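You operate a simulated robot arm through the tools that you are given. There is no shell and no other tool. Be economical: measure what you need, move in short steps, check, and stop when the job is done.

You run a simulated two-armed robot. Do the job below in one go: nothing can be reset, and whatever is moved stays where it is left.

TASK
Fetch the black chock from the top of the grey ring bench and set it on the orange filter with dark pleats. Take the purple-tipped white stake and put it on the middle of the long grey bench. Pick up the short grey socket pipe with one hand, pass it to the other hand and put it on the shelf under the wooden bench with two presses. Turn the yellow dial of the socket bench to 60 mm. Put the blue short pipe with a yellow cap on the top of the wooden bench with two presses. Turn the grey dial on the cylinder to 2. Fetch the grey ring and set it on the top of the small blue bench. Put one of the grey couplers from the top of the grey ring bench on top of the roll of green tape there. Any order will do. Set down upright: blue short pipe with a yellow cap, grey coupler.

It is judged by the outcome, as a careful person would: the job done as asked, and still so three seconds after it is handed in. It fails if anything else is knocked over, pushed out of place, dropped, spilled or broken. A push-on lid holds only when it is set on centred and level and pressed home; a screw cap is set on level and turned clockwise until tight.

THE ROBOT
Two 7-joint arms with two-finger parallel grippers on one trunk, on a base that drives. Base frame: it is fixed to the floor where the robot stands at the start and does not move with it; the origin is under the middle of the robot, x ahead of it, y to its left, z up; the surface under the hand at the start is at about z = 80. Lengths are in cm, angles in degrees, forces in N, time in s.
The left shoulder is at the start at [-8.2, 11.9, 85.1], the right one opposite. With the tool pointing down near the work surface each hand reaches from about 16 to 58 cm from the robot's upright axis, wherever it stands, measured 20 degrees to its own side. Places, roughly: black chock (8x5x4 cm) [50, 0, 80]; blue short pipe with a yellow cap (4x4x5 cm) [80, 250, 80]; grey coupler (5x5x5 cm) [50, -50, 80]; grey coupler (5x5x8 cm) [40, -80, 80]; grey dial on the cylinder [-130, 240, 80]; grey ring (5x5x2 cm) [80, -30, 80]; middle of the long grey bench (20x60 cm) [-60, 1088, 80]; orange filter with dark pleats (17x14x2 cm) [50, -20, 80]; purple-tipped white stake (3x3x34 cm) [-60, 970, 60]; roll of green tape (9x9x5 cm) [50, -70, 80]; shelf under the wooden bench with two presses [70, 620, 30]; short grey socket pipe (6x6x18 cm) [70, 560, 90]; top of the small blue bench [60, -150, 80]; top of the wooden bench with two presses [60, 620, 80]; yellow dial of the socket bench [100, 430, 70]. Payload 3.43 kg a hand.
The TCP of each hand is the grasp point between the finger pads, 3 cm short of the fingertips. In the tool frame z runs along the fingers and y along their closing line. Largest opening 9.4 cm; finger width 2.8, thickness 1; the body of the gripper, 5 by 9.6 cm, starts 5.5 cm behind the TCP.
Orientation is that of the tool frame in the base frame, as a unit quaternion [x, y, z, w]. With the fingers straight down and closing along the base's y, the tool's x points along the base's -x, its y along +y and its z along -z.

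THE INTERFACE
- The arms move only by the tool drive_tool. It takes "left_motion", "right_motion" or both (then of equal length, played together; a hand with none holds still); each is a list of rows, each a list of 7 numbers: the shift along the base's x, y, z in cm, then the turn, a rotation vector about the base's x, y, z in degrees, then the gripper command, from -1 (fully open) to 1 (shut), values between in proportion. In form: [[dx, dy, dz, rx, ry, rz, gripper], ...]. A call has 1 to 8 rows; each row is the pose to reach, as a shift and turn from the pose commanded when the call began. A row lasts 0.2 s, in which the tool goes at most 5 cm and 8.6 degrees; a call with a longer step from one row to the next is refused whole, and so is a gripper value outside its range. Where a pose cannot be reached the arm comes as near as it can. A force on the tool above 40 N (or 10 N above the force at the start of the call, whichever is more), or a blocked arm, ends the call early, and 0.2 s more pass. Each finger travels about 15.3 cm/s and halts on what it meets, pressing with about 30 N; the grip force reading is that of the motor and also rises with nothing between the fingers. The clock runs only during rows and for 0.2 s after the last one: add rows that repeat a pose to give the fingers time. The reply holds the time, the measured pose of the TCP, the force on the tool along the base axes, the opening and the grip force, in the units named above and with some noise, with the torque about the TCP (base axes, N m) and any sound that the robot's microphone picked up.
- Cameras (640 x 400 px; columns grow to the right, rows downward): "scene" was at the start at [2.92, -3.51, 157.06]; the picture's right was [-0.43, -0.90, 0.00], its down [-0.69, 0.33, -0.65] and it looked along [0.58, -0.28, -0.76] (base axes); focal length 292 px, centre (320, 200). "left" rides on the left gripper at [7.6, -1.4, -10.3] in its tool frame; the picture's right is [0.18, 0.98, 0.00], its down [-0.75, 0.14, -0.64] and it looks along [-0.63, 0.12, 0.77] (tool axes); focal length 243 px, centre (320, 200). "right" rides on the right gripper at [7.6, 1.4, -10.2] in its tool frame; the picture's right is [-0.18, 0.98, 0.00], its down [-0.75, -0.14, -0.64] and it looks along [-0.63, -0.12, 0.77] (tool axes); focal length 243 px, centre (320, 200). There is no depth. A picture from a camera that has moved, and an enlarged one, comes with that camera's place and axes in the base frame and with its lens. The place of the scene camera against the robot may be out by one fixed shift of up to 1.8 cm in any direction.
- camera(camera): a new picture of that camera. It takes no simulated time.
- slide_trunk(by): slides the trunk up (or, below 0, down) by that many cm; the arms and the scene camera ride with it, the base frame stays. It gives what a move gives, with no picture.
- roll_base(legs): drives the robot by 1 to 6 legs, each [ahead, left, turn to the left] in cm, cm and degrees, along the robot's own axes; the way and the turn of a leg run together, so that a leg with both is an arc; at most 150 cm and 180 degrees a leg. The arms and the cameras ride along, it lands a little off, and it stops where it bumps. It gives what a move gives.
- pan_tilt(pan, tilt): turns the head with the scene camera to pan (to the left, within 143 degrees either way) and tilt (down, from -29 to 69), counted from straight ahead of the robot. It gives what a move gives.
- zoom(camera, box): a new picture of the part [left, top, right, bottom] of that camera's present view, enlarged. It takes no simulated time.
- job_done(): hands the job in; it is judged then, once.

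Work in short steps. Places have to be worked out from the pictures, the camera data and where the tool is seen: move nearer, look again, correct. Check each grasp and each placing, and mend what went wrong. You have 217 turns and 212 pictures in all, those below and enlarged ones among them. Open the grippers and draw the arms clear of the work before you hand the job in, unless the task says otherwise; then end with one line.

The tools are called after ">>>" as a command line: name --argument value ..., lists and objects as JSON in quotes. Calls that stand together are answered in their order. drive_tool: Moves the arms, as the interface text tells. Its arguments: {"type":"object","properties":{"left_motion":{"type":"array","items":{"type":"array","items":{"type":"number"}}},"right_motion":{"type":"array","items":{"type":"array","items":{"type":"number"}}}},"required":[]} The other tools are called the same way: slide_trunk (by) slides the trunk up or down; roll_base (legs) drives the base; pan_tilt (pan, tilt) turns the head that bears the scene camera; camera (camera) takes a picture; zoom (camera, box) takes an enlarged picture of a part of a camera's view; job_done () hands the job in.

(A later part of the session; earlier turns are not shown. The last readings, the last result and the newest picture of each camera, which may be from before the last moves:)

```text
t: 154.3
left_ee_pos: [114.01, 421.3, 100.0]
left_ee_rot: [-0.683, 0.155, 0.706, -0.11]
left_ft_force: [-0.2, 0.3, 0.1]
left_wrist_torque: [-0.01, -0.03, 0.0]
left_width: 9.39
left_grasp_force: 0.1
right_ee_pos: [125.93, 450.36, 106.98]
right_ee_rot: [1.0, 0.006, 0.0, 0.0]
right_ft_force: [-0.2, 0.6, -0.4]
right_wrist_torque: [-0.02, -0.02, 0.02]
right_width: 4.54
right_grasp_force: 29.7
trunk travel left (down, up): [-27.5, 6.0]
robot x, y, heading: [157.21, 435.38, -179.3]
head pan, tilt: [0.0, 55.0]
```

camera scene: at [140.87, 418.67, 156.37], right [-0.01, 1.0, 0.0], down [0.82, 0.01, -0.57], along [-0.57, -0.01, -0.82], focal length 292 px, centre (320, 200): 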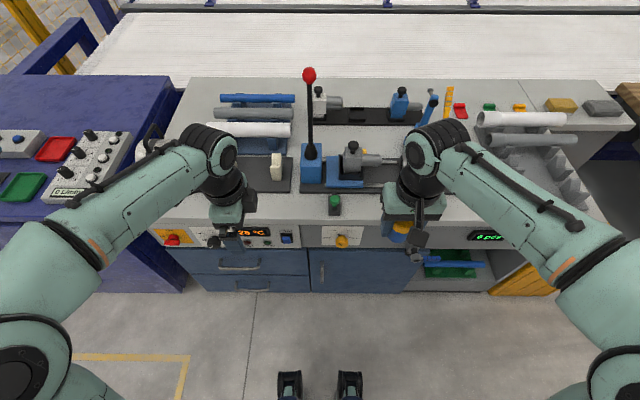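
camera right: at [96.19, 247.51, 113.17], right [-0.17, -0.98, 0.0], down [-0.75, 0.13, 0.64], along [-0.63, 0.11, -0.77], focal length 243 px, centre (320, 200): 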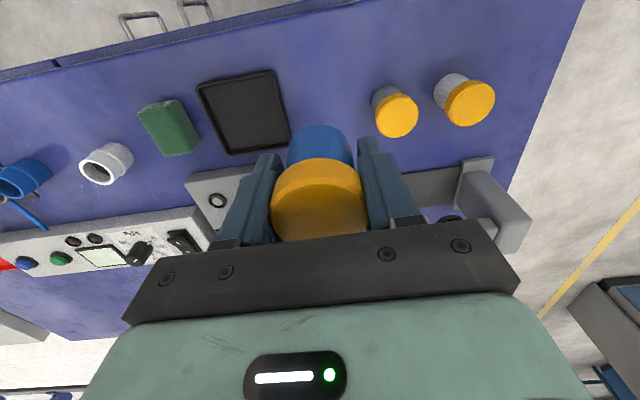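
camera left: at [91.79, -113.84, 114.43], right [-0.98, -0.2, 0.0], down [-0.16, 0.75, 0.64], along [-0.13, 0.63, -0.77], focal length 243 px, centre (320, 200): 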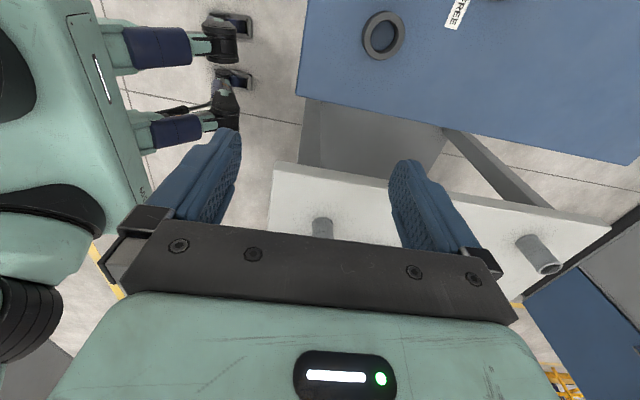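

Hand now points forward (−x). Lower to z≈70 in front of the dial, squaring it and rolling +20°.

>>> drive_tool --left_motion '[[0, 0.5, -4, 3, 0, 0.6, -1], [0, 1, -8, 6, 0, 1.2, -1], [0, 1.5, -12, 9, 0, 1.8, -1], [0, 2, -16, 12, 0, 2.4, -1], [0, 2.5, -20, 15, 0, 3, -1], [0, 3, -24, 18, 0, 3.5, -1], [0, 3.5, -28, 21, 0, 4, -1], [0, 3.7, -30, 21, 0, 4, -1]]'

>>> camera --camera "left"

>>> camera --camera "scene"

```text
t: 156.1
left_ee_pos: [115.18, 428.33, 78.32]
left_ee_rot: [-0.697, 0.0, 0.717, -0.008]
left_ft_force: [-0.5, -0.1, 0.9]
left_wrist_torque: [0.04, 0.04, -0.01]
left_width: 9.38
left_grasp_force: 0.1
left hand out of reach, approached as far as the arm can: row 5, 6, 7, 8
right_ee_pos: [126.09, 450.32, 106.81]
right_ee_rot: [1.0, 0.006, 0.0, 0.0]
right_ft_force: [0.7, 0.0, -1.3]
right_wrist_torque: [0.01, 0.0, 0.03]
right_width: 4.55
right_grasp_force: 29.5
trunk travel left (down, up): [-27.5, 6.0]
robot x, y, heading: [157.07, 434.93, -179.4]
head pan, tilt: [0.0, 55.0]
```

```text
157 pictures are left
camera left: at [125.28, 429.61, 70.25], right [0.0, -0.98, -0.17], down [0.67, -0.13, 0.74], along [-0.75, -0.12, 0.65], focal length 243 px, centre (320, 200)
```

left: 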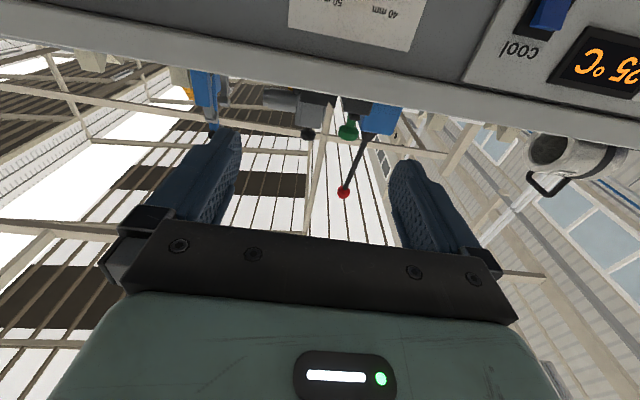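

```text
156 pictures are left
camera scene: at [154.54, 435.07, 156.37], right [-0.01, 1.0, 0.0], down [0.82, 0.01, -0.57], along [-0.57, -0.01, -0.82], focal length 292 px, centre (320, 200)
```

scene: 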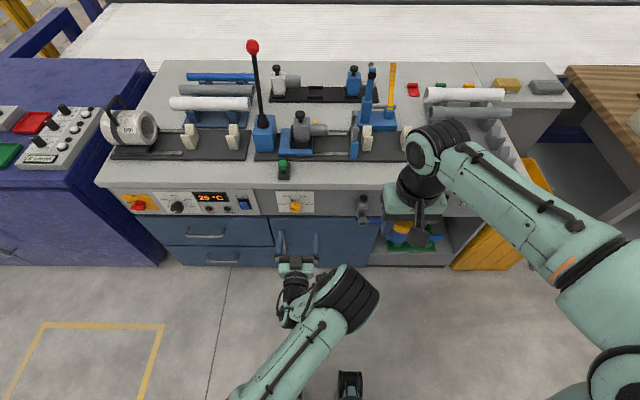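

The arm is at its low limit; slide the trunk down 9 cm instead.

>>> slide_trunk --by -9

>>> camera --camera "left"

>>> zoom --camera "scene" --box '[240, 160, 400, 260]'

```text
t: 157.3
left_ee_pos: [115.23, 428.34, 69.38]
left_ee_rot: [-0.696, 0.001, 0.718, -0.007]
left_ft_force: [-0.2, 0.2, 0.2]
left_wrist_torque: [0.01, -0.01, 0.0]
left_width: 9.4
left_grasp_force: 0.0
right_ee_pos: [126.05, 450.32, 97.8]
right_ee_rot: [1.0, 0.006, -0.001, 0.001]
right_ft_force: [0.4, 0.3, -0.4]
right_wrist_torque: [0.0, 0.01, -0.01]
right_width: 4.57
right_grasp_force: 30.3
trunk travel left (down, up): [-18.5, 15.0]
robot x, y, heading: [156.9, 435.47, -179.3]
head pan, tilt: [0.0, 55.0]
```

```text
155 pictures are left
camera left: at [125.31, 429.8, 61.46], right [0.0, -0.98, -0.17], down [0.67, -0.13, 0.74], along [-0.75, -0.12, 0.66], focal length 243 px, centre (320, 200)
```

left: 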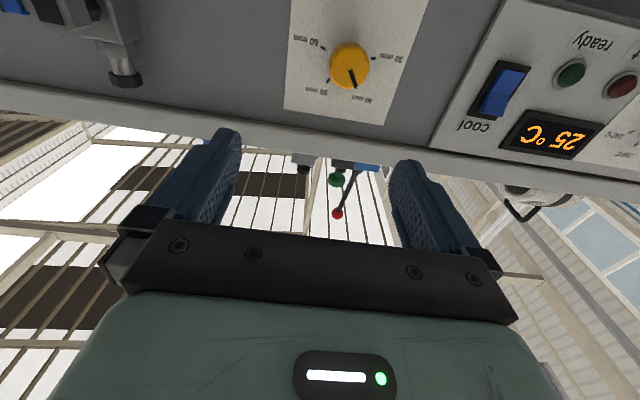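

```text
4.00 times, centred on (320, 210) of scene
camera zoom: at [154.21, 435.04, 147.37], right [-0.01, 1.0, 0.0], down [0.82, 0.01, -0.57], along [-0.57, -0.01, -0.82], focal length 1166 px, centre (320, 160)
```

zoom: 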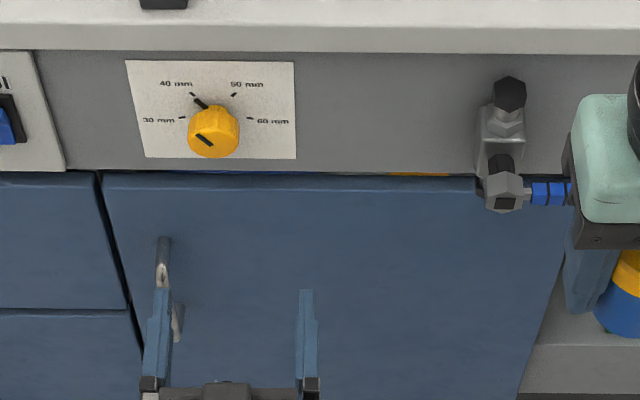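

>>> zoom --camera "left" --box '[270, 0, 430, 130]'

```text
3.08 times, centred on (350, 65) of left
camera zoom: at [125.31, 429.8, 61.46], right [0.0, -0.98, -0.17], down [0.67, -0.13, 0.74], along [-0.75, -0.12, 0.66], focal length 746 px, centre (228, 615)
```

zoom: 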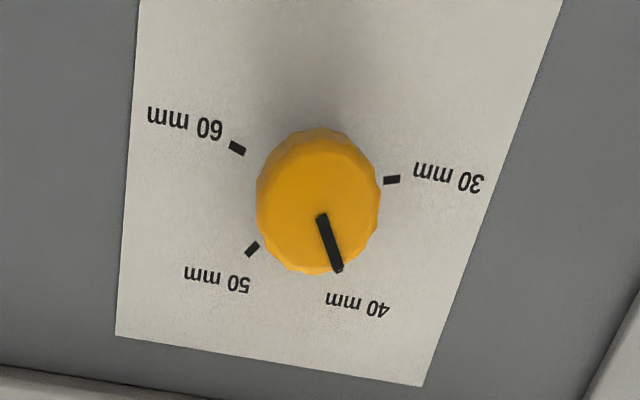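

From the geometry: dial centre [95.5 (plate), 425.8, 67.15], marks at ±35° and ±105°, knob face x≈98.4, diameter ≈4.1; a 140° clockwise turn is needed. Pre-roll the hand +60° while aligning at stand-off.

>>> drive_tool --left_motion '[[-1, -0.6, -0.5, 7.5, 0, 0, -1], [-2, -1.2, -1, 15, 0, 0, -1], [-3, -1.8, -1.5, 22.5, 0, 0, -1], [-4, -2.4, -2, 30, 0, 0, -1], [-5, -2.6, -2.2, 37.5, 0, 0, -1], [-5, -2.6, -2.2, 45, 0, 0, -1], [-5, -2.6, -2.2, 52.5, 0, 0, -1], [-5, -2.6, -2.2, 60, 0, 0, -1]]'

>>> camera --camera "left"

```text
t: 159.1
left_ee_pos: [111.29, 426.89, 69.71]
left_ee_rot: [-0.607, -0.359, 0.621, 0.342]
left_ft_force: [0.4, -0.2, -0.8]
left_wrist_torque: [-0.01, 0.0, 0.04]
left_width: 9.39
left_grasp_force: 0.0
left hand out of reach, approached as far as the arm can: row 2, 3, 4, 5, 6, 7, 8
right_ee_pos: [126.06, 450.34, 97.82]
right_ee_rot: [1.0, 0.007, 0.0, 0.0]
right_ft_force: [-0.2, 0.1, -0.4]
right_wrist_torque: [-0.01, -0.01, -0.03]
right_width: 4.58
right_grasp_force: 29.4
trunk travel left (down, up): [-18.5, 15.0]
robot x, y, heading: [156.91, 435.32, -179.1]
head pan, tilt: [0.0, 55.0]
```

```text
152 pictures are left
camera left: at [121.23, 434.45, 66.85], right [0.0, -0.34, -0.94], down [0.67, -0.7, 0.26], along [-0.75, -0.63, 0.22], focal length 243 px, centre (320, 200)
```

left: 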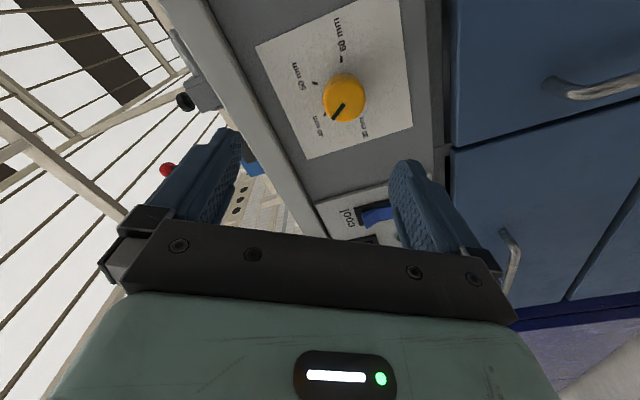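

Orientation is reachable; height is limited, so slide the trunk down 4 cm more.

>>> slide_trunk --by -5

>>> drive_tool --left_motion '[[-0.5, -0.5, 1, 0, 0, 0, -1], [-1.5, -1.1, 2.4, 0, 0, 0, -1], [-1.5, -1.1, 2.4, 0, 0, 0, -1]]'

>>> camera --camera "left"

```text
t: 160.0
left_ee_pos: [111.1, 427.02, 64.75]
left_ee_rot: [-0.607, -0.358, 0.622, 0.342]
left_ft_force: [0.4, -0.3, 0.2]
left_wrist_torque: [0.0, 0.01, -0.01]
left_width: 9.39
left_grasp_force: 0.0
right_ee_pos: [125.94, 450.52, 92.76]
right_ee_rot: [1.0, 0.007, 0.0, -0.001]
right_ft_force: [-0.4, 0.2, 0.2]
right_wrist_torque: [0.02, 0.02, -0.01]
right_width: 4.57
right_grasp_force: 30.1
trunk travel left (down, up): [-13.5, 20.0]
robot x, y, heading: [157.1, 435.34, -179.1]
head pan, tilt: [0.0, 55.0]
```

```text
t: 160.8
left_ee_pos: [109.65, 425.86, 67.13]
left_ee_rot: [-0.606, -0.358, 0.622, 0.341]
left_ft_force: [0.4, -0.5, 0.1]
left_wrist_torque: [0.0, 0.01, 0.04]
left_width: 9.41
left_grasp_force: 0.1
right_ee_pos: [126.19, 450.35, 92.91]
right_ee_rot: [1.0, 0.006, -0.001, 0.0]
right_ft_force: [-0.9, -0.3, 0.1]
right_wrist_torque: [-0.02, -0.04, 0.0]
right_width: 4.53
right_grasp_force: 30.5
trunk travel left (down, up): [-13.5, 20.0]
robot x, y, heading: [157.17, 435.11, -179.1]
head pan, tilt: [0.0, 55.0]
```

```text
151 pictures are left
camera left: at [119.73, 433.41, 64.33], right [0.0, -0.34, -0.94], down [0.67, -0.7, 0.26], along [-0.75, -0.63, 0.23], focal length 243 px, centre (320, 200)
```

left: 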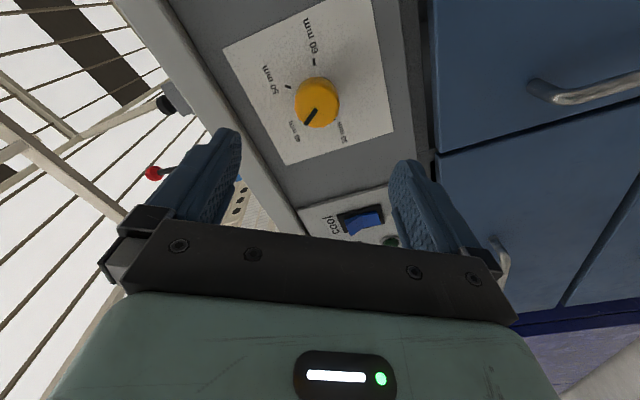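

Aligned. Approach with the open hand around the knob to x≈99.3.

>>> drive_tool --left_motion '[[-3, 0.1, 0, 0, 0, -0.9, -1], [-6, 0.2, 0, 0, 0, -1.8, -1], [-8, 0.2, 0, 0, 0, -1.8, -1], [-10.2, 0.2, 0, 0, 0, -1.8, -1], [-10.2, 0.2, 0, 0, 0, -1.8, -1]]'

>>> camera --camera "left"

```text
t: 162.0
left_ee_pos: [101.92, 427.35, 69.7]
left_ee_rot: [-0.613, -0.349, 0.616, 0.35]
left_ft_force: [0.2, 0.0, -0.1]
left_wrist_torque: [0.02, 0.0, 0.0]
left_width: 9.39
left_grasp_force: 0.2
left hand out of reach, approached as far as the arm can: row 2, 3, 4, 5
right_ee_pos: [126.13, 450.36, 92.79]
right_ee_rot: [1.0, 0.007, 0.0, 0.0]
right_ft_force: [-0.8, 1.2, -0.7]
right_wrist_torque: [-0.03, -0.01, 0.02]
right_width: 4.55
right_grasp_force: 30.4
trunk travel left (down, up): [-13.5, 20.0]
robot x, y, heading: [156.82, 435.38, -179.3]
head pan, tilt: [0.0, 55.0]
```

```text
150 pictures are left
camera left: at [112.26, 434.48, 66.84], right [-0.01, -0.34, -0.94], down [0.64, -0.72, 0.26], along [-0.77, -0.6, 0.23], focal length 243 px, centre (320, 200)
```

left: 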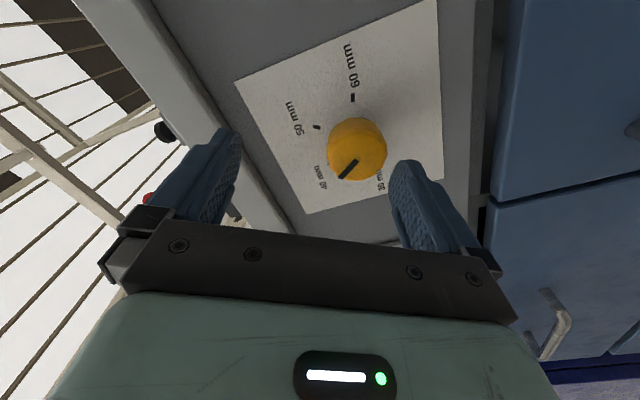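

Limited again; pull back, lower the trunk 6 cm more, and re-approach.

>>> drive_tool --left_motion '[[3, 0, 0, 0, 0, 0, -1], [5, 0, 0, 0, 0, 0, -1]]'

>>> slide_trunk --by -7

>>> drive_tool --left_motion '[[0, 0, 2, 0, 0, 0, -1], [0, 0, 3, 0, 0, 0, -1], [0, 0, 3, 0, 0, 0, -1]]'

```text
t: 162.6
left_ee_pos: [106.73, 427.18, 69.6]
left_ee_rot: [-0.613, -0.348, 0.617, 0.351]
left_ft_force: [-0.2, -0.4, 0.7]
left_wrist_torque: [-0.03, 0.02, 0.02]
left_width: 9.41
left_grasp_force: 0.1
right_ee_pos: [126.06, 450.32, 92.93]
right_ee_rot: [1.0, 0.006, -0.001, -0.001]
right_ft_force: [0.2, -1.2, -0.5]
right_wrist_torque: [-0.03, 0.01, 0.03]
right_width: 4.56
right_grasp_force: 30.1
trunk travel left (down, up): [-13.5, 20.0]
robot x, y, heading: [156.85, 435.31, -179.4]
head pan, tilt: [0.0, 55.0]
```

```text
t: 163.7
left_ee_pos: [106.77, 427.2, 62.53]
left_ee_rot: [-0.613, -0.348, 0.617, 0.351]
left_ft_force: [0.5, -0.4, 0.4]
left_wrist_torque: [0.02, -0.04, 0.01]
left_width: 9.41
left_grasp_force: 0.0
right_ee_pos: [126.11, 450.38, 85.9]
right_ee_rot: [1.0, 0.006, -0.001, 0.0]
right_ft_force: [0.5, -0.1, -0.2]
right_wrist_torque: [0.01, 0.02, -0.03]
right_width: 4.56
right_grasp_force: 30.3
trunk travel left (down, up): [-6.5, 27.0]
robot x, y, heading: [157.26, 434.95, -179.1]
head pan, tilt: [0.0, 55.0]
```

```text
t: 164.5
left_ee_pos: [106.89, 427.27, 65.49]
left_ee_rot: [-0.613, -0.348, 0.617, 0.351]
left_ft_force: [0.0, 0.1, 0.3]
left_wrist_torque: [0.05, -0.02, 0.03]
left_width: 9.42
left_grasp_force: 0.1
right_ee_pos: [125.98, 450.41, 85.76]
right_ee_rot: [1.0, 0.006, 0.0, 0.0]
right_ft_force: [0.5, 0.3, -0.6]
right_wrist_torque: [-0.02, 0.01, -0.01]
right_width: 4.55
right_grasp_force: 29.9
trunk travel left (down, up): [-6.5, 27.0]
robot x, y, heading: [156.96, 435.32, -179.3]
head pan, tilt: [0.0, 55.0]
```

>>> drive_tool --left_motion '[[0, -1.35, 1.7, 0, 0, 0, -1], [-3, -1.35, 1.7, 0, 0, 0, -1], [-5, -1.35, 1.7, 0, 0, 0, -1], [-7.4, -1.35, 1.7, 0, 0, 0, -1], [-7.4, -1.35, 1.7, 0, 0, 0, -1]]'

>>> camera --camera "left"

```text
t: 165.7
left_ee_pos: [99.44, 426.27, 67.13]
left_ee_rot: [-0.613, -0.349, 0.616, 0.351]
left_ft_force: [-0.2, 0.0, -0.5]
left_wrist_torque: [0.04, -0.04, 0.0]
left_width: 9.4
left_grasp_force: 0.0
right_ee_pos: [125.93, 450.39, 85.79]
right_ee_rot: [1.0, 0.005, 0.0, 0.001]
right_ft_force: [0.2, 0.4, -1.1]
right_wrist_torque: [0.02, 0.01, 0.02]
right_width: 4.57
right_grasp_force: 30.3
trunk travel left (down, up): [-6.5, 27.0]
robot x, y, heading: [156.99, 435.33, -179.2]
head pan, tilt: [0.0, 55.0]
```

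```text
149 pictures are left
camera left: at [109.73, 433.28, 64.36], right [-0.01, -0.34, -0.94], down [0.64, -0.72, 0.26], along [-0.77, -0.6, 0.23], focal length 243 px, centre (320, 200)
```

left: 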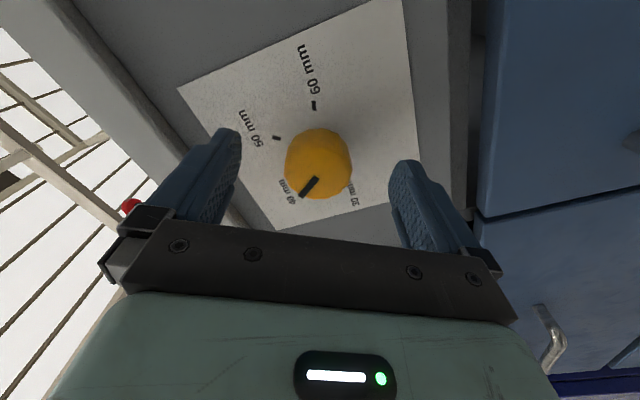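

Triangulating two views: knob face x≈96.6, centre [425.65, 67.3]. Correct by [−1.4,−0.6,+0.15] and close gently.

>>> drive_tool --left_motion '[[0, -0.6, 0.15, 0, 0, 0, -1], [-1.0, -0.6, 0.15, 0, 0, 0, -1], [-1.4, -0.6, 0.15, 0, 0, 0, -1], [-1.4, -0.6, 0.15, 0, 0, 0, -0.2], [-1.4, -0.6, 0.15, 0, 0, 0, 0.3], [-1.4, -0.6, 0.15, 0, 0, 0, 0.6]]'

>>> camera --camera "left"

```text
t: 167.1
left_ee_pos: [97.96, 425.56, 67.56]
left_ee_rot: [-0.612, -0.347, 0.617, 0.352]
left_ft_force: [-3.9, 4.3, 7.7]
left_wrist_torque: [0.04, 0.18, -0.27]
left_width: 4.12
left_grasp_force: 44.8
right_ee_pos: [126.04, 450.4, 85.82]
right_ee_rot: [1.0, 0.007, -0.001, 0.0]
right_ft_force: [-0.3, 0.0, -0.7]
right_wrist_torque: [-0.01, 0.04, -0.01]
right_width: 4.56
right_grasp_force: 30.1
trunk travel left (down, up): [-6.5, 27.0]
robot x, y, heading: [156.93, 435.37, -179.3]
head pan, tilt: [0.0, 55.0]
```

```text
148 pictures are left
camera left: at [108.39, 432.72, 64.65], right [-0.01, -0.34, -0.94], down [0.64, -0.72, 0.26], along [-0.77, -0.6, 0.23], focal length 243 px, centre (320, 200)
```

left: 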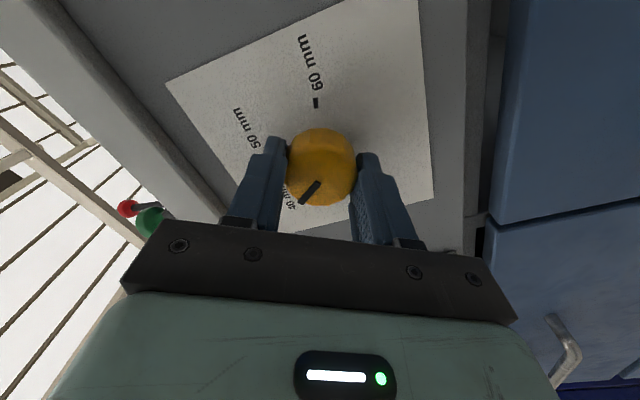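

Gripped (4.12 cm). Turn clockwise (rx negative) 68°.

>>> drive_tool --left_motion '[[0, 0.05, 0.1, -8.5, 0, 0, 0.6], [0, 0.05, 0.1, -17, 0, 0, 0.6], [0, 0.05, 0.1, -25.5, 0, 0, 0.6], [0, 0.05, 0.1, -34, 0, 0, 0.6], [0, 0.05, 0.1, -42.5, 0, 0, 0.6], [0, 0.05, 0.1, -51, 0, 0, 0.6], [0, 0.05, 0.1, -59.5, 0, 0, 0.6], [0, 0.05, 0.1, -68, 0, 0, 0.6]]'

>>> camera --camera "left"

```text
t: 168.9
left_ee_pos: [98.03, 425.44, 67.57]
left_ee_rot: [-0.704, 0.058, 0.706, -0.052]
left_ft_force: [-6.0, 10.9, 6.7]
left_wrist_torque: [0.01, 0.52, -0.29]
left_width: 4.14
left_grasp_force: 45.5
right_ee_pos: [126.01, 450.41, 85.82]
right_ee_rot: [1.0, 0.006, -0.001, 0.0]
right_ft_force: [0.7, 0.1, -0.3]
right_wrist_torque: [0.03, 0.02, -0.01]
right_width: 4.55
right_grasp_force: 30.2
trunk travel left (down, up): [-6.5, 27.0]
robot x, y, heading: [156.98, 434.89, -179.2]
head pan, tilt: [0.0, 55.0]
```

```text
147 pictures are left
camera left: at [108.39, 425.64, 59.69], right [-0.01, -1.0, -0.03], down [0.64, -0.03, 0.76], along [-0.77, -0.01, 0.64], focal length 243 px, centre (320, 200)
```

left: 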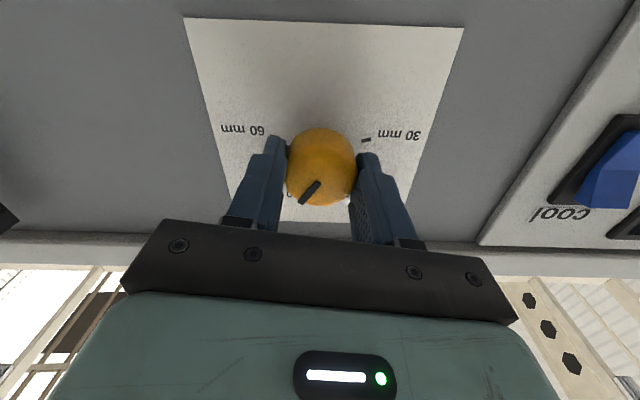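

The knob turns with the hand and now points near 50. Turn a further ~68°.

>>> drive_tool --left_motion '[[0, 0.1, 0.05, -8.5, 0, 0, 0.6], [0, 0.2, 0.05, -17, 0, 0, 0.6], [0, 0.2, 0.05, -25.5, 0, 0, 0.6], [0, 0.2, 0.05, -34, 0, 0, 0.6], [0, 0.2, 0.05, -42.5, 0, 0, 0.6], [0, 0.2, 0.05, -51, 0, 0, 0.6], [0, 0.2, 0.05, -59.5, 0, 0, 0.6], [0, 0.2, 0.05, -68, 0, 0, 0.6]]'

>>> camera --camera "left"

```text
t: 170.7
left_ee_pos: [98.13, 425.72, 67.51]
left_ee_rot: [0.555, -0.441, -0.553, 0.438]
left_ft_force: [-7.8, 2.9, 7.1]
left_wrist_torque: [-0.01, 0.22, -0.07]
left_width: 4.13
left_grasp_force: 45.1
right_ee_pos: [126.07, 450.39, 85.85]
right_ee_rot: [1.0, 0.005, 0.0, 0.0]
right_ft_force: [1.3, -0.2, -0.2]
right_wrist_torque: [-0.03, 0.04, 0.0]
right_width: 4.57
right_grasp_force: 30.2
trunk travel left (down, up): [-6.5, 27.0]
robot x, y, heading: [157.2, 435.15, -179.4]
head pan, tilt: [0.0, 55.0]
```

```text
146 pictures are left
camera left: at [108.41, 418.41, 64.37], right [-0.01, -0.4, 0.92], down [0.64, 0.7, 0.31], along [-0.77, 0.59, 0.26], focal length 243 px, centre (320, 200)
```

left: 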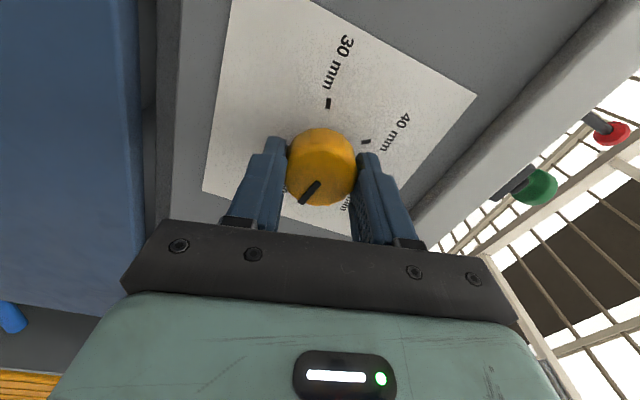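

Pointer computed at ≈101° against 105° for 60 mm. Turn 4° more, release, and back away.

>>> drive_tool --left_motion '[[0, 0, 0, -4, 0, 0, 0.6], [0, 0, 0, -4, 0, 0, 0.6], [0, 0, 0, -4, 0, 0, 0], [0, 0, 0, -4, 0, 0, -0.5], [0, 0, 0, -4, 0, 0, -1], [4, 0, 0, -4, 0, 0, -1], [8, 0, 0, -4, 0, 0, -1], [12, 0, 0, -4, 0, 0, -1]]'

>>> zoom --camera "left" --box '[240, 20, 420, 180]'

>>> zoom --camera "scene" --box '[260, 160, 340, 220]'

```text
t: 172.5
left_ee_pos: [110.02, 425.44, 67.87]
left_ee_rot: [0.539, -0.46, -0.538, 0.456]
left_ft_force: [-0.4, -0.4, -0.2]
left_wrist_torque: [0.05, -0.02, 0.0]
left_width: 9.41
left_grasp_force: 0.0
right_ee_pos: [126.11, 450.37, 86.0]
right_ee_rot: [1.0, 0.005, -0.001, 0.001]
right_ft_force: [0.2, 0.3, -0.5]
right_wrist_torque: [-0.01, 0.01, 0.01]
right_width: 4.55
right_grasp_force: 29.6
trunk travel left (down, up): [-6.5, 27.0]
robot x, y, heading: [156.71, 435.29, -179.2]
head pan, tilt: [0.0, 55.0]
```

```text
2.50 times, centred on (330, 100) of left
camera zoom: at [120.37, 417.98, 65.05], right [-0.01, -0.34, 0.94], down [0.64, 0.72, 0.26], along [-0.77, 0.61, 0.22], focal length 606 px, centre (295, 450)
```

zoom: 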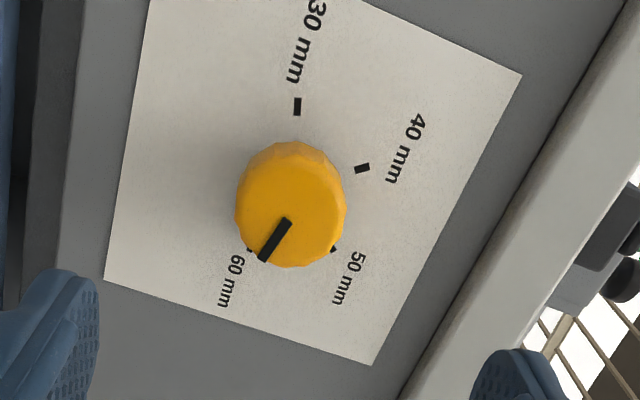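

```text
6.67 times, centred on (300, 190) of scene
camera zoom: at [151.24, 435.01, 134.64], right [-0.01, 1.0, 0.0], down [0.82, 0.01, -0.57], along [-0.57, -0.01, -0.82], focal length 1944 px, centre (453, 267)
```

zoom: 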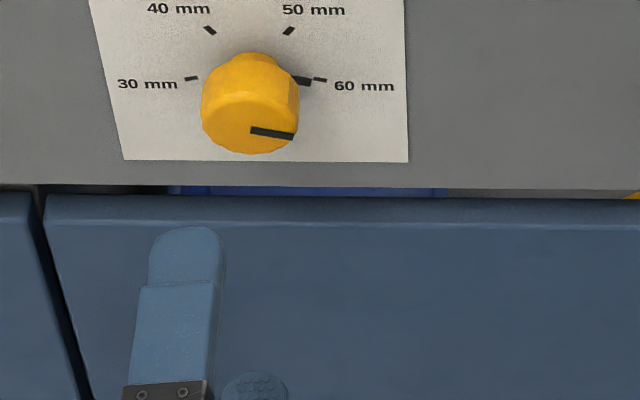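

Dial now reads 60 mm. Raise the trunk back 21 cm and bring the left hand back to pointing down.

>>> slide_trunk --by 21

>>> drive_tool --left_motion '[[1, 0, 2, 0, -8.5, 0, -1], [2, 0, 4, 0, -17, 0, -1], [3, 0, 6, 0, -25.5, 0, -1], [4, 0, 8, 0, -34, 0, -1], [5, 0, 10, 0, -42.5, 0, -1], [6, 0, 12, 0, -51, 0, -1], [7, 0, 14, 0, -59.5, 0, -1], [8, 0, 16, 0, -68, 0, -1]]'

>>> drive_tool --left_motion '[[2, 0, 1, 0, -8, 0, -1], [4, 0, 2, 0, -16, 0, -1], [6, 0, 2, 0, -22, 0, -1]]'

>>> camera --camera "scene"

```text
t: 174.8
left_ee_pos: [110.16, 425.61, 88.42]
left_ee_rot: [0.54, -0.46, -0.539, 0.455]
left_ft_force: [-0.7, 0.1, 0.8]
left_wrist_torque: [-0.05, 0.01, 0.01]
left_width: 9.39
left_grasp_force: 0.1
right_ee_pos: [126.12, 450.31, 106.77]
right_ee_rot: [1.0, 0.006, -0.001, 0.0]
right_ft_force: [-0.4, 0.4, -0.9]
right_wrist_torque: [-0.01, -0.01, 0.0]
right_width: 4.58
right_grasp_force: 29.9
trunk travel left (down, up): [-27.5, 6.0]
robot x, y, heading: [156.59, 435.39, -179.1]
head pan, tilt: [0.0, 55.0]
```

```text
t: 176.6
left_ee_pos: [118.21, 425.51, 104.41]
left_ee_rot: [0.748, -0.637, -0.144, 0.119]
left_ft_force: [-0.9, 0.7, 0.0]
left_wrist_torque: [0.04, -0.03, 0.04]
left_width: 9.39
left_grasp_force: 0.2
right_ee_pos: [126.02, 450.49, 106.84]
right_ee_rot: [1.0, 0.006, 0.0, 0.0]
right_ft_force: [-0.7, -0.5, -0.7]
right_wrist_torque: [-0.01, -0.01, 0.0]
right_width: 4.55
right_grasp_force: 30.1
trunk travel left (down, up): [-27.5, 6.0]
robot x, y, heading: [156.71, 435.56, -179.3]
head pan, tilt: [0.0, 55.0]
```

```text
t: 177.4
left_ee_pos: [124.1, 425.52, 106.71]
left_ee_rot: [0.762, -0.647, 0.003, -0.004]
left_ft_force: [0.5, 0.6, -0.3]
left_wrist_torque: [0.0, 0.02, 0.0]
left_width: 9.38
left_grasp_force: 0.1
right_ee_pos: [126.05, 450.31, 106.85]
right_ee_rot: [1.0, 0.006, 0.0, 0.0]
right_ft_force: [0.4, -0.4, -0.3]
right_wrist_torque: [0.01, -0.01, 0.0]
right_width: 4.58
right_grasp_force: 30.4
trunk travel left (down, up): [-27.5, 6.0]
robot x, y, heading: [157.09, 435.51, -179.4]
head pan, tilt: [0.0, 55.0]
```

```text
143 pictures are left
camera scene: at [154.55, 435.05, 156.37], right [-0.01, 1.0, 0.0], down [0.82, 0.01, -0.57], along [-0.57, -0.01, -0.82], focal length 292 px, centre (320, 200)
```

scene: 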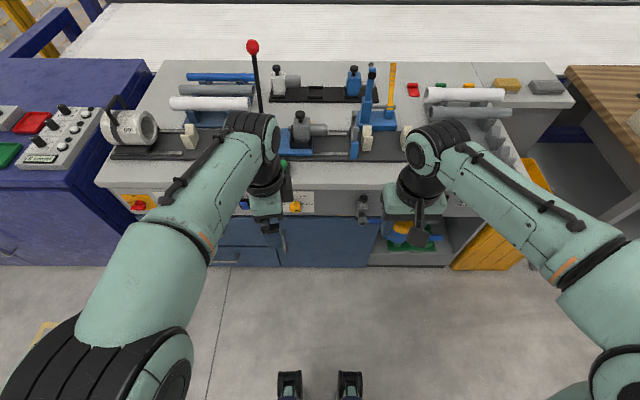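

Now drive +y about 125 cm toward the wooden bench and look.

>>> roll_base --legs '[[0, -110, 0]]'

>>> pan_tilt --pan -20 --tilt 40

>>> camera --camera "scene"

```text
t: 187.3
left_ee_pos: [122.69, 535.27, 106.56]
left_ee_rot: [0.762, -0.647, 0.001, -0.004]
left_ft_force: [-0.7, -0.2, 0.3]
left_wrist_torque: [-0.01, -0.01, 0.03]
left_width: 9.39
left_grasp_force: 0.1
right_ee_pos: [124.69, 560.12, 106.77]
right_ee_rot: [1.0, 0.005, 0.001, 0.0]
right_ft_force: [-0.1, 0.5, -0.2]
right_wrist_torque: [-0.02, 0.0, 0.0]
right_width: 4.55
right_grasp_force: 30.3
trunk travel left (down, up): [-27.5, 6.0]
robot x, y, heading: [155.67, 545.33, -179.4]
head pan, tilt: [0.0, 55.0]
```

```text
t: 188.1
left_ee_pos: [122.66, 535.25, 106.64]
left_ee_rot: [0.762, -0.647, 0.0, -0.003]
left_ft_force: [0.9, 0.3, -0.1]
left_wrist_torque: [-0.01, -0.01, 0.0]
left_width: 9.42
left_grasp_force: 0.0
right_ee_pos: [124.66, 560.06, 106.85]
right_ee_rot: [1.0, 0.006, 0.001, 0.0]
right_ft_force: [0.6, -0.4, -0.4]
right_wrist_torque: [0.02, 0.01, -0.02]
right_width: 4.54
right_grasp_force: 30.0
trunk travel left (down, up): [-27.5, 6.0]
robot x, y, heading: [155.6, 545.17, -179.2]
head pan, tilt: [-20.0, 40.0]
```

```text
142 pictures are left
camera scene: at [152.36, 547.66, 158.43], right [0.33, 0.94, 0.0], down [0.61, -0.21, -0.77], along [-0.72, 0.25, -0.64], focal length 292 px, centre (320, 200)
```

scene: 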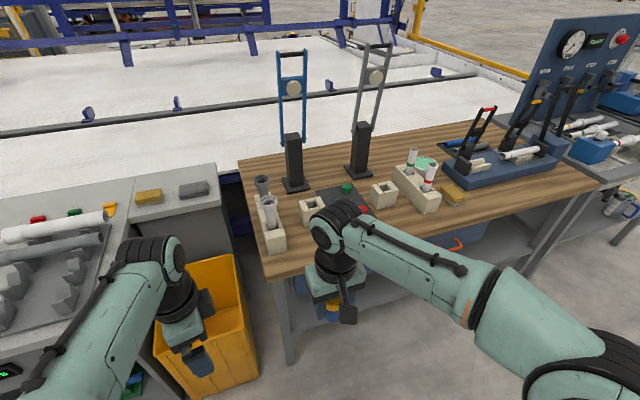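

>>> zoom --camera "scene" --box '[230, 120, 480, 290]'

>>> zoom --camera "scene" --box '[235, 165, 315, 260]'

```text
2.35 times, centred on (355, 205) of scene
camera zoom: at [152.36, 547.66, 158.43], right [0.33, 0.94, 0.0], down [0.61, -0.21, -0.77], along [-0.72, 0.25, -0.64], focal length 686 px, centre (238, 188)
```

zoom: 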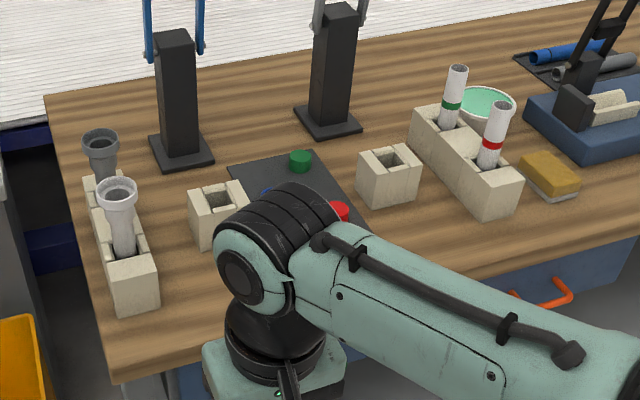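

```text
4.21 times, centred on (275, 212) of scene
camera zoom: at [152.36, 547.66, 158.43], right [0.33, 0.94, 0.0], down [0.61, -0.21, -0.77], along [-0.72, 0.25, -0.64], focal length 1228 px, centre (510, 147)
```

zoom: 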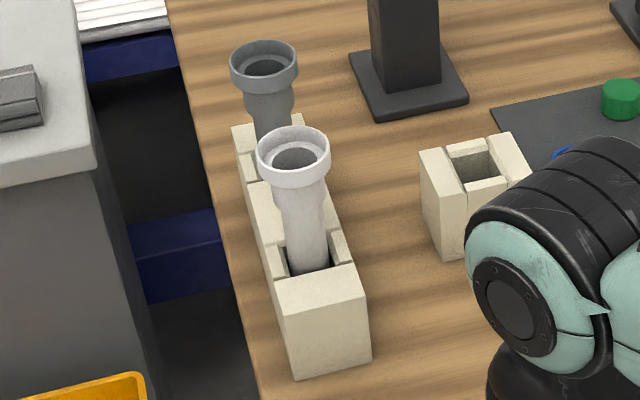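

Dark-grey socket pipe is in the rear slot of the cream holder (≈[67,555.5], socket up). First the blue pipe: free spot near [88.5,603] on the wooden top. Drive there.

>>> roll_base --legs '[[0, -46, 0], [22, 0, 0]]'

>>> camera --camera "right"

>>> camera --camera "scene"

```text
t: 194.0
left_ee_pos: [99.98, 580.86, 106.55]
left_ee_rot: [0.763, -0.647, 0.001, -0.004]
left_ft_force: [0.0, 0.5, -0.3]
left_wrist_torque: [-0.01, 0.0, -0.02]
left_width: 9.41
left_grasp_force: 0.1
right_ee_pos: [101.96, 605.69, 106.8]
right_ee_rot: [1.0, 0.007, 0.0, 0.0]
right_ft_force: [0.2, 0.5, -1.0]
right_wrist_torque: [-0.02, 0.02, 0.0]
right_width: 4.58
right_grasp_force: 30.6
trunk travel left (down, up): [-27.5, 6.0]
robot x, y, heading: [132.81, 590.72, -179.2]
head pan, tilt: [-20.0, 40.0]
```

```text
139 pictures are left
camera right: at [109.61, 604.45, 117.14], right [-0.17, -0.99, 0.0], down [-0.76, 0.13, 0.64], along [-0.63, 0.11, -0.77], focal length 243 px, centre (320, 200)
```

right: 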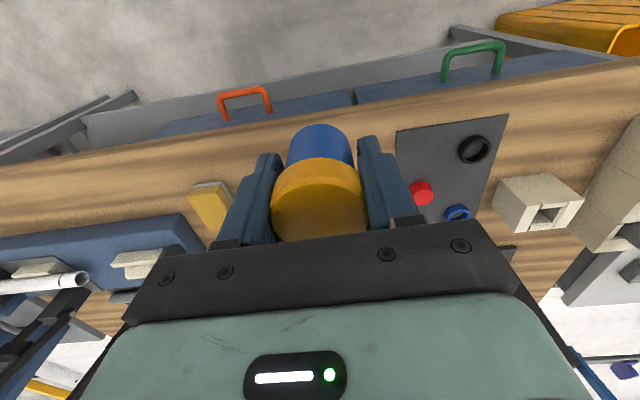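

```text
138 pictures are left
camera scene: at [129.55, 593.31, 158.43], right [0.33, 0.94, 0.0], down [0.61, -0.21, -0.77], along [-0.72, 0.25, -0.64], focal length 292 px, centre (320, 200)
```

scene: 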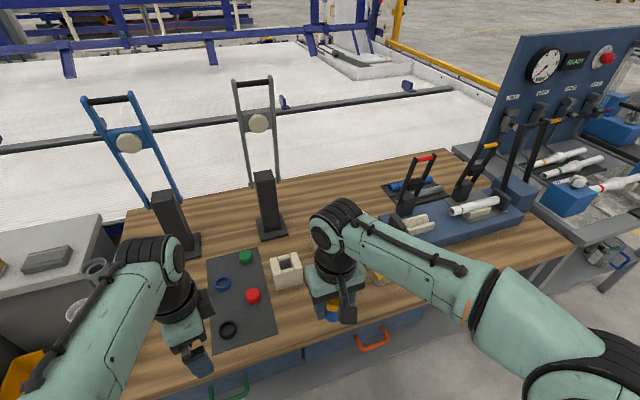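

Spot [88,606] is clear of the tray and sponge. Move there and lower.

>>> drive_tool --right_motion '[[-3.5, 0, -2, 0, 0, 0, 1], [-7, 0.2, -4, 0, 0, 0, 1], [-10.5, 0.3, -6, 0, 0, 0, 1], [-13.9, 0.3, -8, 0, 0, 0, 1], [-13.9, 0.3, -12, 0, 0, 0, 1], [-13.9, 0.3, -16, 0, 0, 0, 1], [-13.9, 0.3, -20, 0, 0, 0, 1], [-13.9, 0.3, -20, 0, 0, 0, 1]]'

>>> camera --camera "right"

```text
t: 195.8
left_ee_pos: [100.08, 580.91, 106.64]
left_ee_rot: [0.762, -0.647, 0.001, -0.004]
left_ft_force: [-0.4, 0.0, -0.1]
left_wrist_torque: [-0.02, -0.02, -0.01]
left_width: 9.37
left_grasp_force: 0.1
right_ee_pos: [88.06, 606.04, 86.72]
right_ee_rot: [1.0, 0.007, -0.002, -0.001]
right_ft_force: [-0.1, 0.1, -1.1]
right_wrist_torque: [0.0, 0.02, 0.02]
right_width: 4.56
right_grasp_force: 29.8
trunk travel left (down, up): [-27.5, 6.0]
robot x, y, heading: [132.65, 590.59, -179.3]
head pan, tilt: [-20.0, 40.0]
```

```text
137 pictures are left
camera right: at [95.85, 604.85, 97.09], right [-0.17, -0.99, 0.0], down [-0.75, 0.13, 0.64], along [-0.63, 0.11, -0.77], focal length 243 px, centre (320, 200)
```

right: 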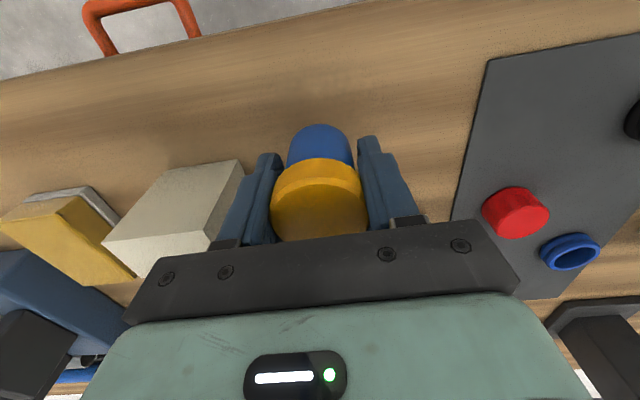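

>>> drive_tool --right_motion '[[0, -0.8, 0, 0, 0, 0, 1], [0, -1.5, -1, 0, 0, 0, 1], [0, -1.5, -2, 0, 0, 0, 1], [0, -1.5, -2.4, 0, 0, 0, 1], [0, -1.5, -2.7, 0, 0, 0, 1], [0, -1.5, -3.0, 0, 0, 0, 1], [0, -1.5, -3.3, 0, 0, 0, 1]]'

```text
t: 197.4
left_ee_pos: [100.14, 580.85, 106.65]
left_ee_rot: [0.762, -0.647, 0.001, -0.004]
left_ft_force: [0.1, 0.1, -0.7]
left_wrist_torque: [0.01, 0.02, 0.01]
left_width: 9.38
left_grasp_force: 0.1
right_ee_pos: [88.17, 604.65, 83.45]
right_ee_rot: [1.0, 0.007, -0.001, -0.001]
right_ft_force: [0.7, 0.9, 3.0]
right_wrist_torque: [0.01, -0.05, 0.02]
right_width: 4.56
right_grasp_force: 30.6
trunk travel left (down, up): [-27.5, 6.0]
robot x, y, heading: [132.63, 590.71, -179.0]
head pan, tilt: [-20.0, 40.0]
```

>>> drive_tool --right_motion '[[0, 0, -0.15, 0, 0, 0, 1], [0, 0, -0.25, 0, 0, 0, 1], [0, 0, -0.25, 0, 0, 0, 1]]'

```text
t: 198.2
left_ee_pos: [100.02, 580.95, 106.66]
left_ee_rot: [0.763, -0.647, 0.002, -0.003]
left_ft_force: [-0.5, 0.2, -0.2]
left_wrist_torque: [-0.01, -0.01, -0.03]
left_width: 9.4
left_grasp_force: 0.0
right_ee_pos: [88.09, 604.48, 83.34]
right_ee_rot: [1.0, 0.007, -0.001, 0.0]
right_ft_force: [-1.2, 0.2, 2.9]
right_wrist_torque: [0.0, 0.04, 0.0]
right_width: 4.55
right_grasp_force: 30.1
trunk travel left (down, up): [-27.5, 6.0]
robot x, y, heading: [132.61, 590.51, -179.1]
head pan, tilt: [-20.0, 40.0]
```

>>> drive_tool --right_motion '[[0, 0, -0.2, 0, 0, 0, 1], [0, 0, -0.4, 0, 0, 0, 1], [0, 0, -0.4, 0, 0, 0, 1]]'

>>> camera --camera "right"

```text
t: 199.0
left_ee_pos: [100.09, 580.85, 106.48]
left_ee_rot: [0.762, -0.647, 0.001, -0.003]
left_ft_force: [-0.2, -0.4, -0.5]
left_wrist_torque: [-0.02, -0.01, 0.02]
left_width: 9.4
left_grasp_force: 0.1
right_ee_pos: [87.99, 604.57, 82.92]
right_ee_rot: [1.0, 0.007, -0.002, 0.0]
right_ft_force: [0.4, 4.7, 19.7]
right_wrist_torque: [0.23, -0.26, 0.01]
right_width: 4.56
right_grasp_force: 30.2
trunk travel left (down, up): [-27.5, 6.0]
robot x, y, heading: [132.88, 590.87, -179.1]
head pan, tilt: [-20.0, 40.0]
```

```text
136 pictures are left
camera right: at [95.84, 603.29, 93.27], right [-0.17, -0.99, 0.0], down [-0.75, 0.13, 0.65], along [-0.64, 0.11, -0.76], focal length 243 px, centre (320, 200)
```

right: 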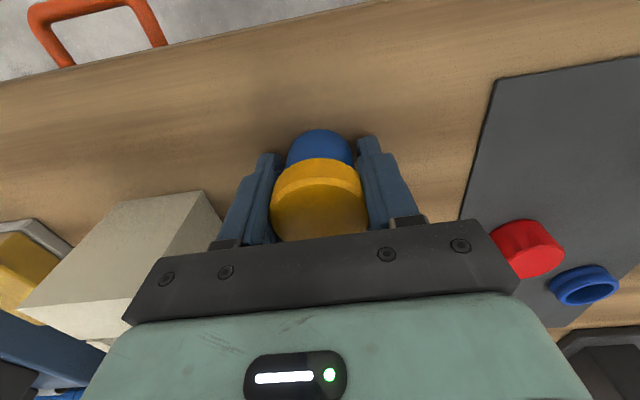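

Firm contact (20 N). Ease 0.3 cm, open partway, and rise.

>>> drive_tool --right_motion '[[0, 0, 0.3, 0, 0, 0, 1], [0, 0, 0.3, 0, 0, 0, -0.3], [0, 0, 0.3, 0, 0, 0, -0.36], [0, 0, 4, 0, 0, 0, -0.36], [0, 0, 8, 0, 0, 0, -0.36], [0, 0, 12, 0, 0, 0, -1], [3, 0, 16, 0, 0, 0, -1], [6, 0, 20, 0, 0, 0, -1]]'

>>> camera --camera "right"

```text
t: 200.8
left_ee_pos: [100.01, 580.92, 106.67]
left_ee_rot: [0.763, -0.646, 0.0, -0.003]
left_ft_force: [0.0, -0.1, -0.3]
left_wrist_torque: [0.0, 0.02, -0.02]
left_width: 9.37
left_grasp_force: 0.1
right_ee_pos: [94.2, 604.6, 103.07]
right_ee_rot: [1.0, 0.008, -0.001, 0.0]
right_ft_force: [-0.4, -0.5, -0.5]
right_wrist_torque: [0.01, 0.02, 0.0]
right_width: 9.41
right_grasp_force: 0.1
trunk travel left (down, up): [-27.5, 6.0]
robot x, y, heading: [132.61, 590.59, -179.1]
head pan, tilt: [-20.0, 40.0]
```

```text
135 pictures are left
camera right: at [101.94, 603.27, 113.4], right [-0.17, -0.99, 0.0], down [-0.75, 0.13, 0.64], along [-0.63, 0.11, -0.77], focal length 243 px, centre (320, 200)
```

right: 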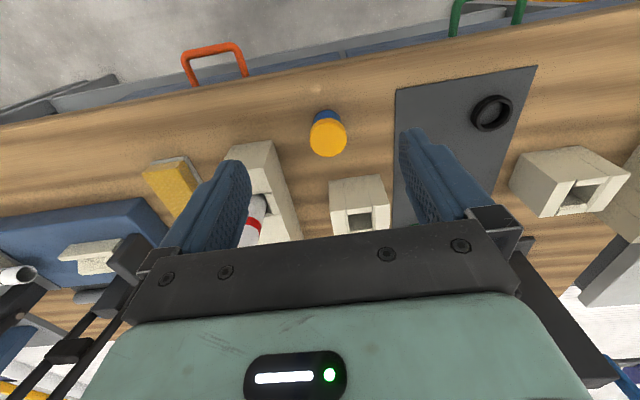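

The blue pipe stands upright on the bench. Now the socket pipe: shift base, and turn the left hand to close along y, pitched forward.

>>> drive_tool --left_motion '[[1, 0, 2, 0, 0, 8.5, -1], [2, 0, 4, 0, 0, 17, -1], [2, 0, 6, 0, 0, 25.5, -1], [2, 0, 8, 0, 0, 34, -1], [2, 0, 10, 0, 0, 42.5, -1], [2, 0, 10, 0, 0, 51, -1], [2, 0, 10, 0, 0, 59.5, -1], [2, 0, 10, 0, 0, 68, -1]]' --right_motion '[[2, 0, 1, 0, 0, 0, -1], [4, 1, 2, 0, 0, 0, -1], [6, 2, 3, 0, 0, 0, -1], [8, 3, 4, 0, 0, 0, -1], [8, 4, 5, 0, 0, 0, -1], [8, 4, 5, 0, 0, 0, -1], [8, 4, 5, 0, 0, 0, -1], [8, 4, 5, 0, 0, 0, -1]]'

>>> roll_base --legs '[[0, 16, 0], [5, 0, 0]]'

>>> drive_tool --left_motion '[[0, 0, 0, 0, 0, 8, -1], [0, 0, 0, 0, 0, 12.6, -1]]'

>>> drive_tool --left_motion '[[-2, 0, 0, 0, 8, 0, -1], [-4, 0, 0, 0, 16, 0, -1], [-6, 0, 0, 0, 24, 0, -1], [-8, 0, 0, 0, 32, 0, -1], [-10, 0, 0, 0, 40, 0, -1], [-10, 0, 0, 0, 40, 0, -1]]'

>>> camera --camera "left"

```text
t: 202.6
left_ee_pos: [101.94, 580.92, 116.54]
left_ee_rot: [0.994, -0.108, -0.002, -0.003]
left_ft_force: [0.5, -0.1, -0.5]
left_wrist_torque: [0.03, 0.05, -0.01]
left_width: 9.39
left_grasp_force: 0.2
right_ee_pos: [101.87, 608.46, 108.02]
right_ee_rot: [1.0, 0.007, 0.0, 0.0]
right_ft_force: [-0.1, 0.0, 0.3]
right_wrist_torque: [0.02, -0.01, -0.01]
right_width: 9.38
right_grasp_force: 0.0
trunk travel left (down, up): [-27.5, 6.0]
robot x, y, heading: [132.99, 590.61, -179.4]
head pan, tilt: [-20.0, 40.0]
```

```text
t: 205.1
left_ee_pos: [97.25, 564.97, 116.65]
left_ee_rot: [0.994, -0.109, -0.001, -0.004]
left_ft_force: [-1.0, -0.8, 0.1]
left_wrist_torque: [0.03, -0.03, 0.03]
left_width: 9.43
left_grasp_force: 0.1
right_ee_pos: [97.24, 592.46, 108.05]
right_ee_rot: [1.0, 0.009, 0.0, 0.0]
right_ft_force: [0.5, 0.1, -0.2]
right_wrist_torque: [0.0, 0.0, -0.02]
right_width: 9.41
right_grasp_force: 0.1
trunk travel left (down, up): [-27.5, 6.0]
robot x, y, heading: [128.29, 574.63, -179.1]
head pan, tilt: [-20.0, 40.0]
```

```text
t: 205.7
left_ee_pos: [97.34, 564.79, 116.5]
left_ee_rot: [1.0, 0.002, -0.001, -0.004]
left_ft_force: [0.0, 0.6, -0.1]
left_wrist_torque: [0.0, -0.02, 0.02]
left_width: 9.41
left_grasp_force: 0.1
right_ee_pos: [97.31, 592.48, 108.02]
right_ee_rot: [1.0, 0.008, 0.0, -0.001]
right_ft_force: [-1.1, 0.2, -0.1]
right_wrist_torque: [0.0, -0.01, 0.04]
right_width: 9.4
right_grasp_force: 0.1
trunk travel left (down, up): [-27.5, 6.0]
robot x, y, heading: [128.39, 575.09, -179.0]
head pan, tilt: [-20.0, 40.0]
```

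```text
t: 207.1
left_ee_pos: [87.35, 564.99, 116.56]
left_ee_rot: [0.938, 0.0, -0.346, -0.003]
left_ft_force: [0.3, -0.2, 0.0]
left_wrist_torque: [-0.02, 0.0, 0.01]
left_width: 9.38
left_grasp_force: 0.0
right_ee_pos: [97.3, 592.48, 107.96]
right_ee_rot: [1.0, 0.009, 0.001, 0.0]
right_ft_force: [-0.4, 0.7, 0.0]
right_wrist_torque: [-0.02, 0.02, 0.02]
right_width: 9.39
right_grasp_force: 0.1
trunk travel left (down, up): [-27.5, 6.0]
robot x, y, heading: [127.92, 574.93, -179.1]
head pan, tilt: [-20.0, 40.0]
```

```text
134 pictures are left
camera left: at [99.89, 566.31, 119.31], right [0.14, -0.98, -0.13], down [-0.16, -0.15, 0.98], along [-0.98, -0.11, -0.18], focal length 243 px, centre (320, 200)
```

left: 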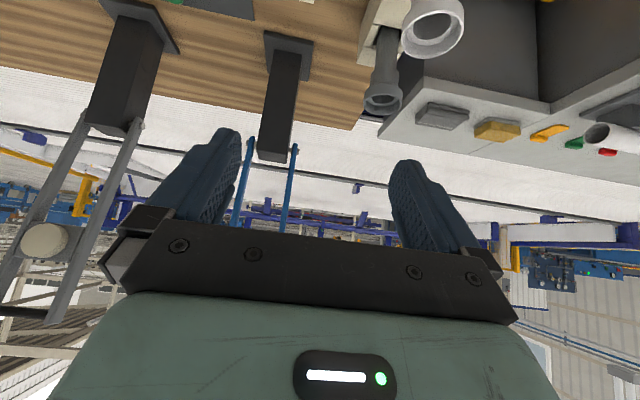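

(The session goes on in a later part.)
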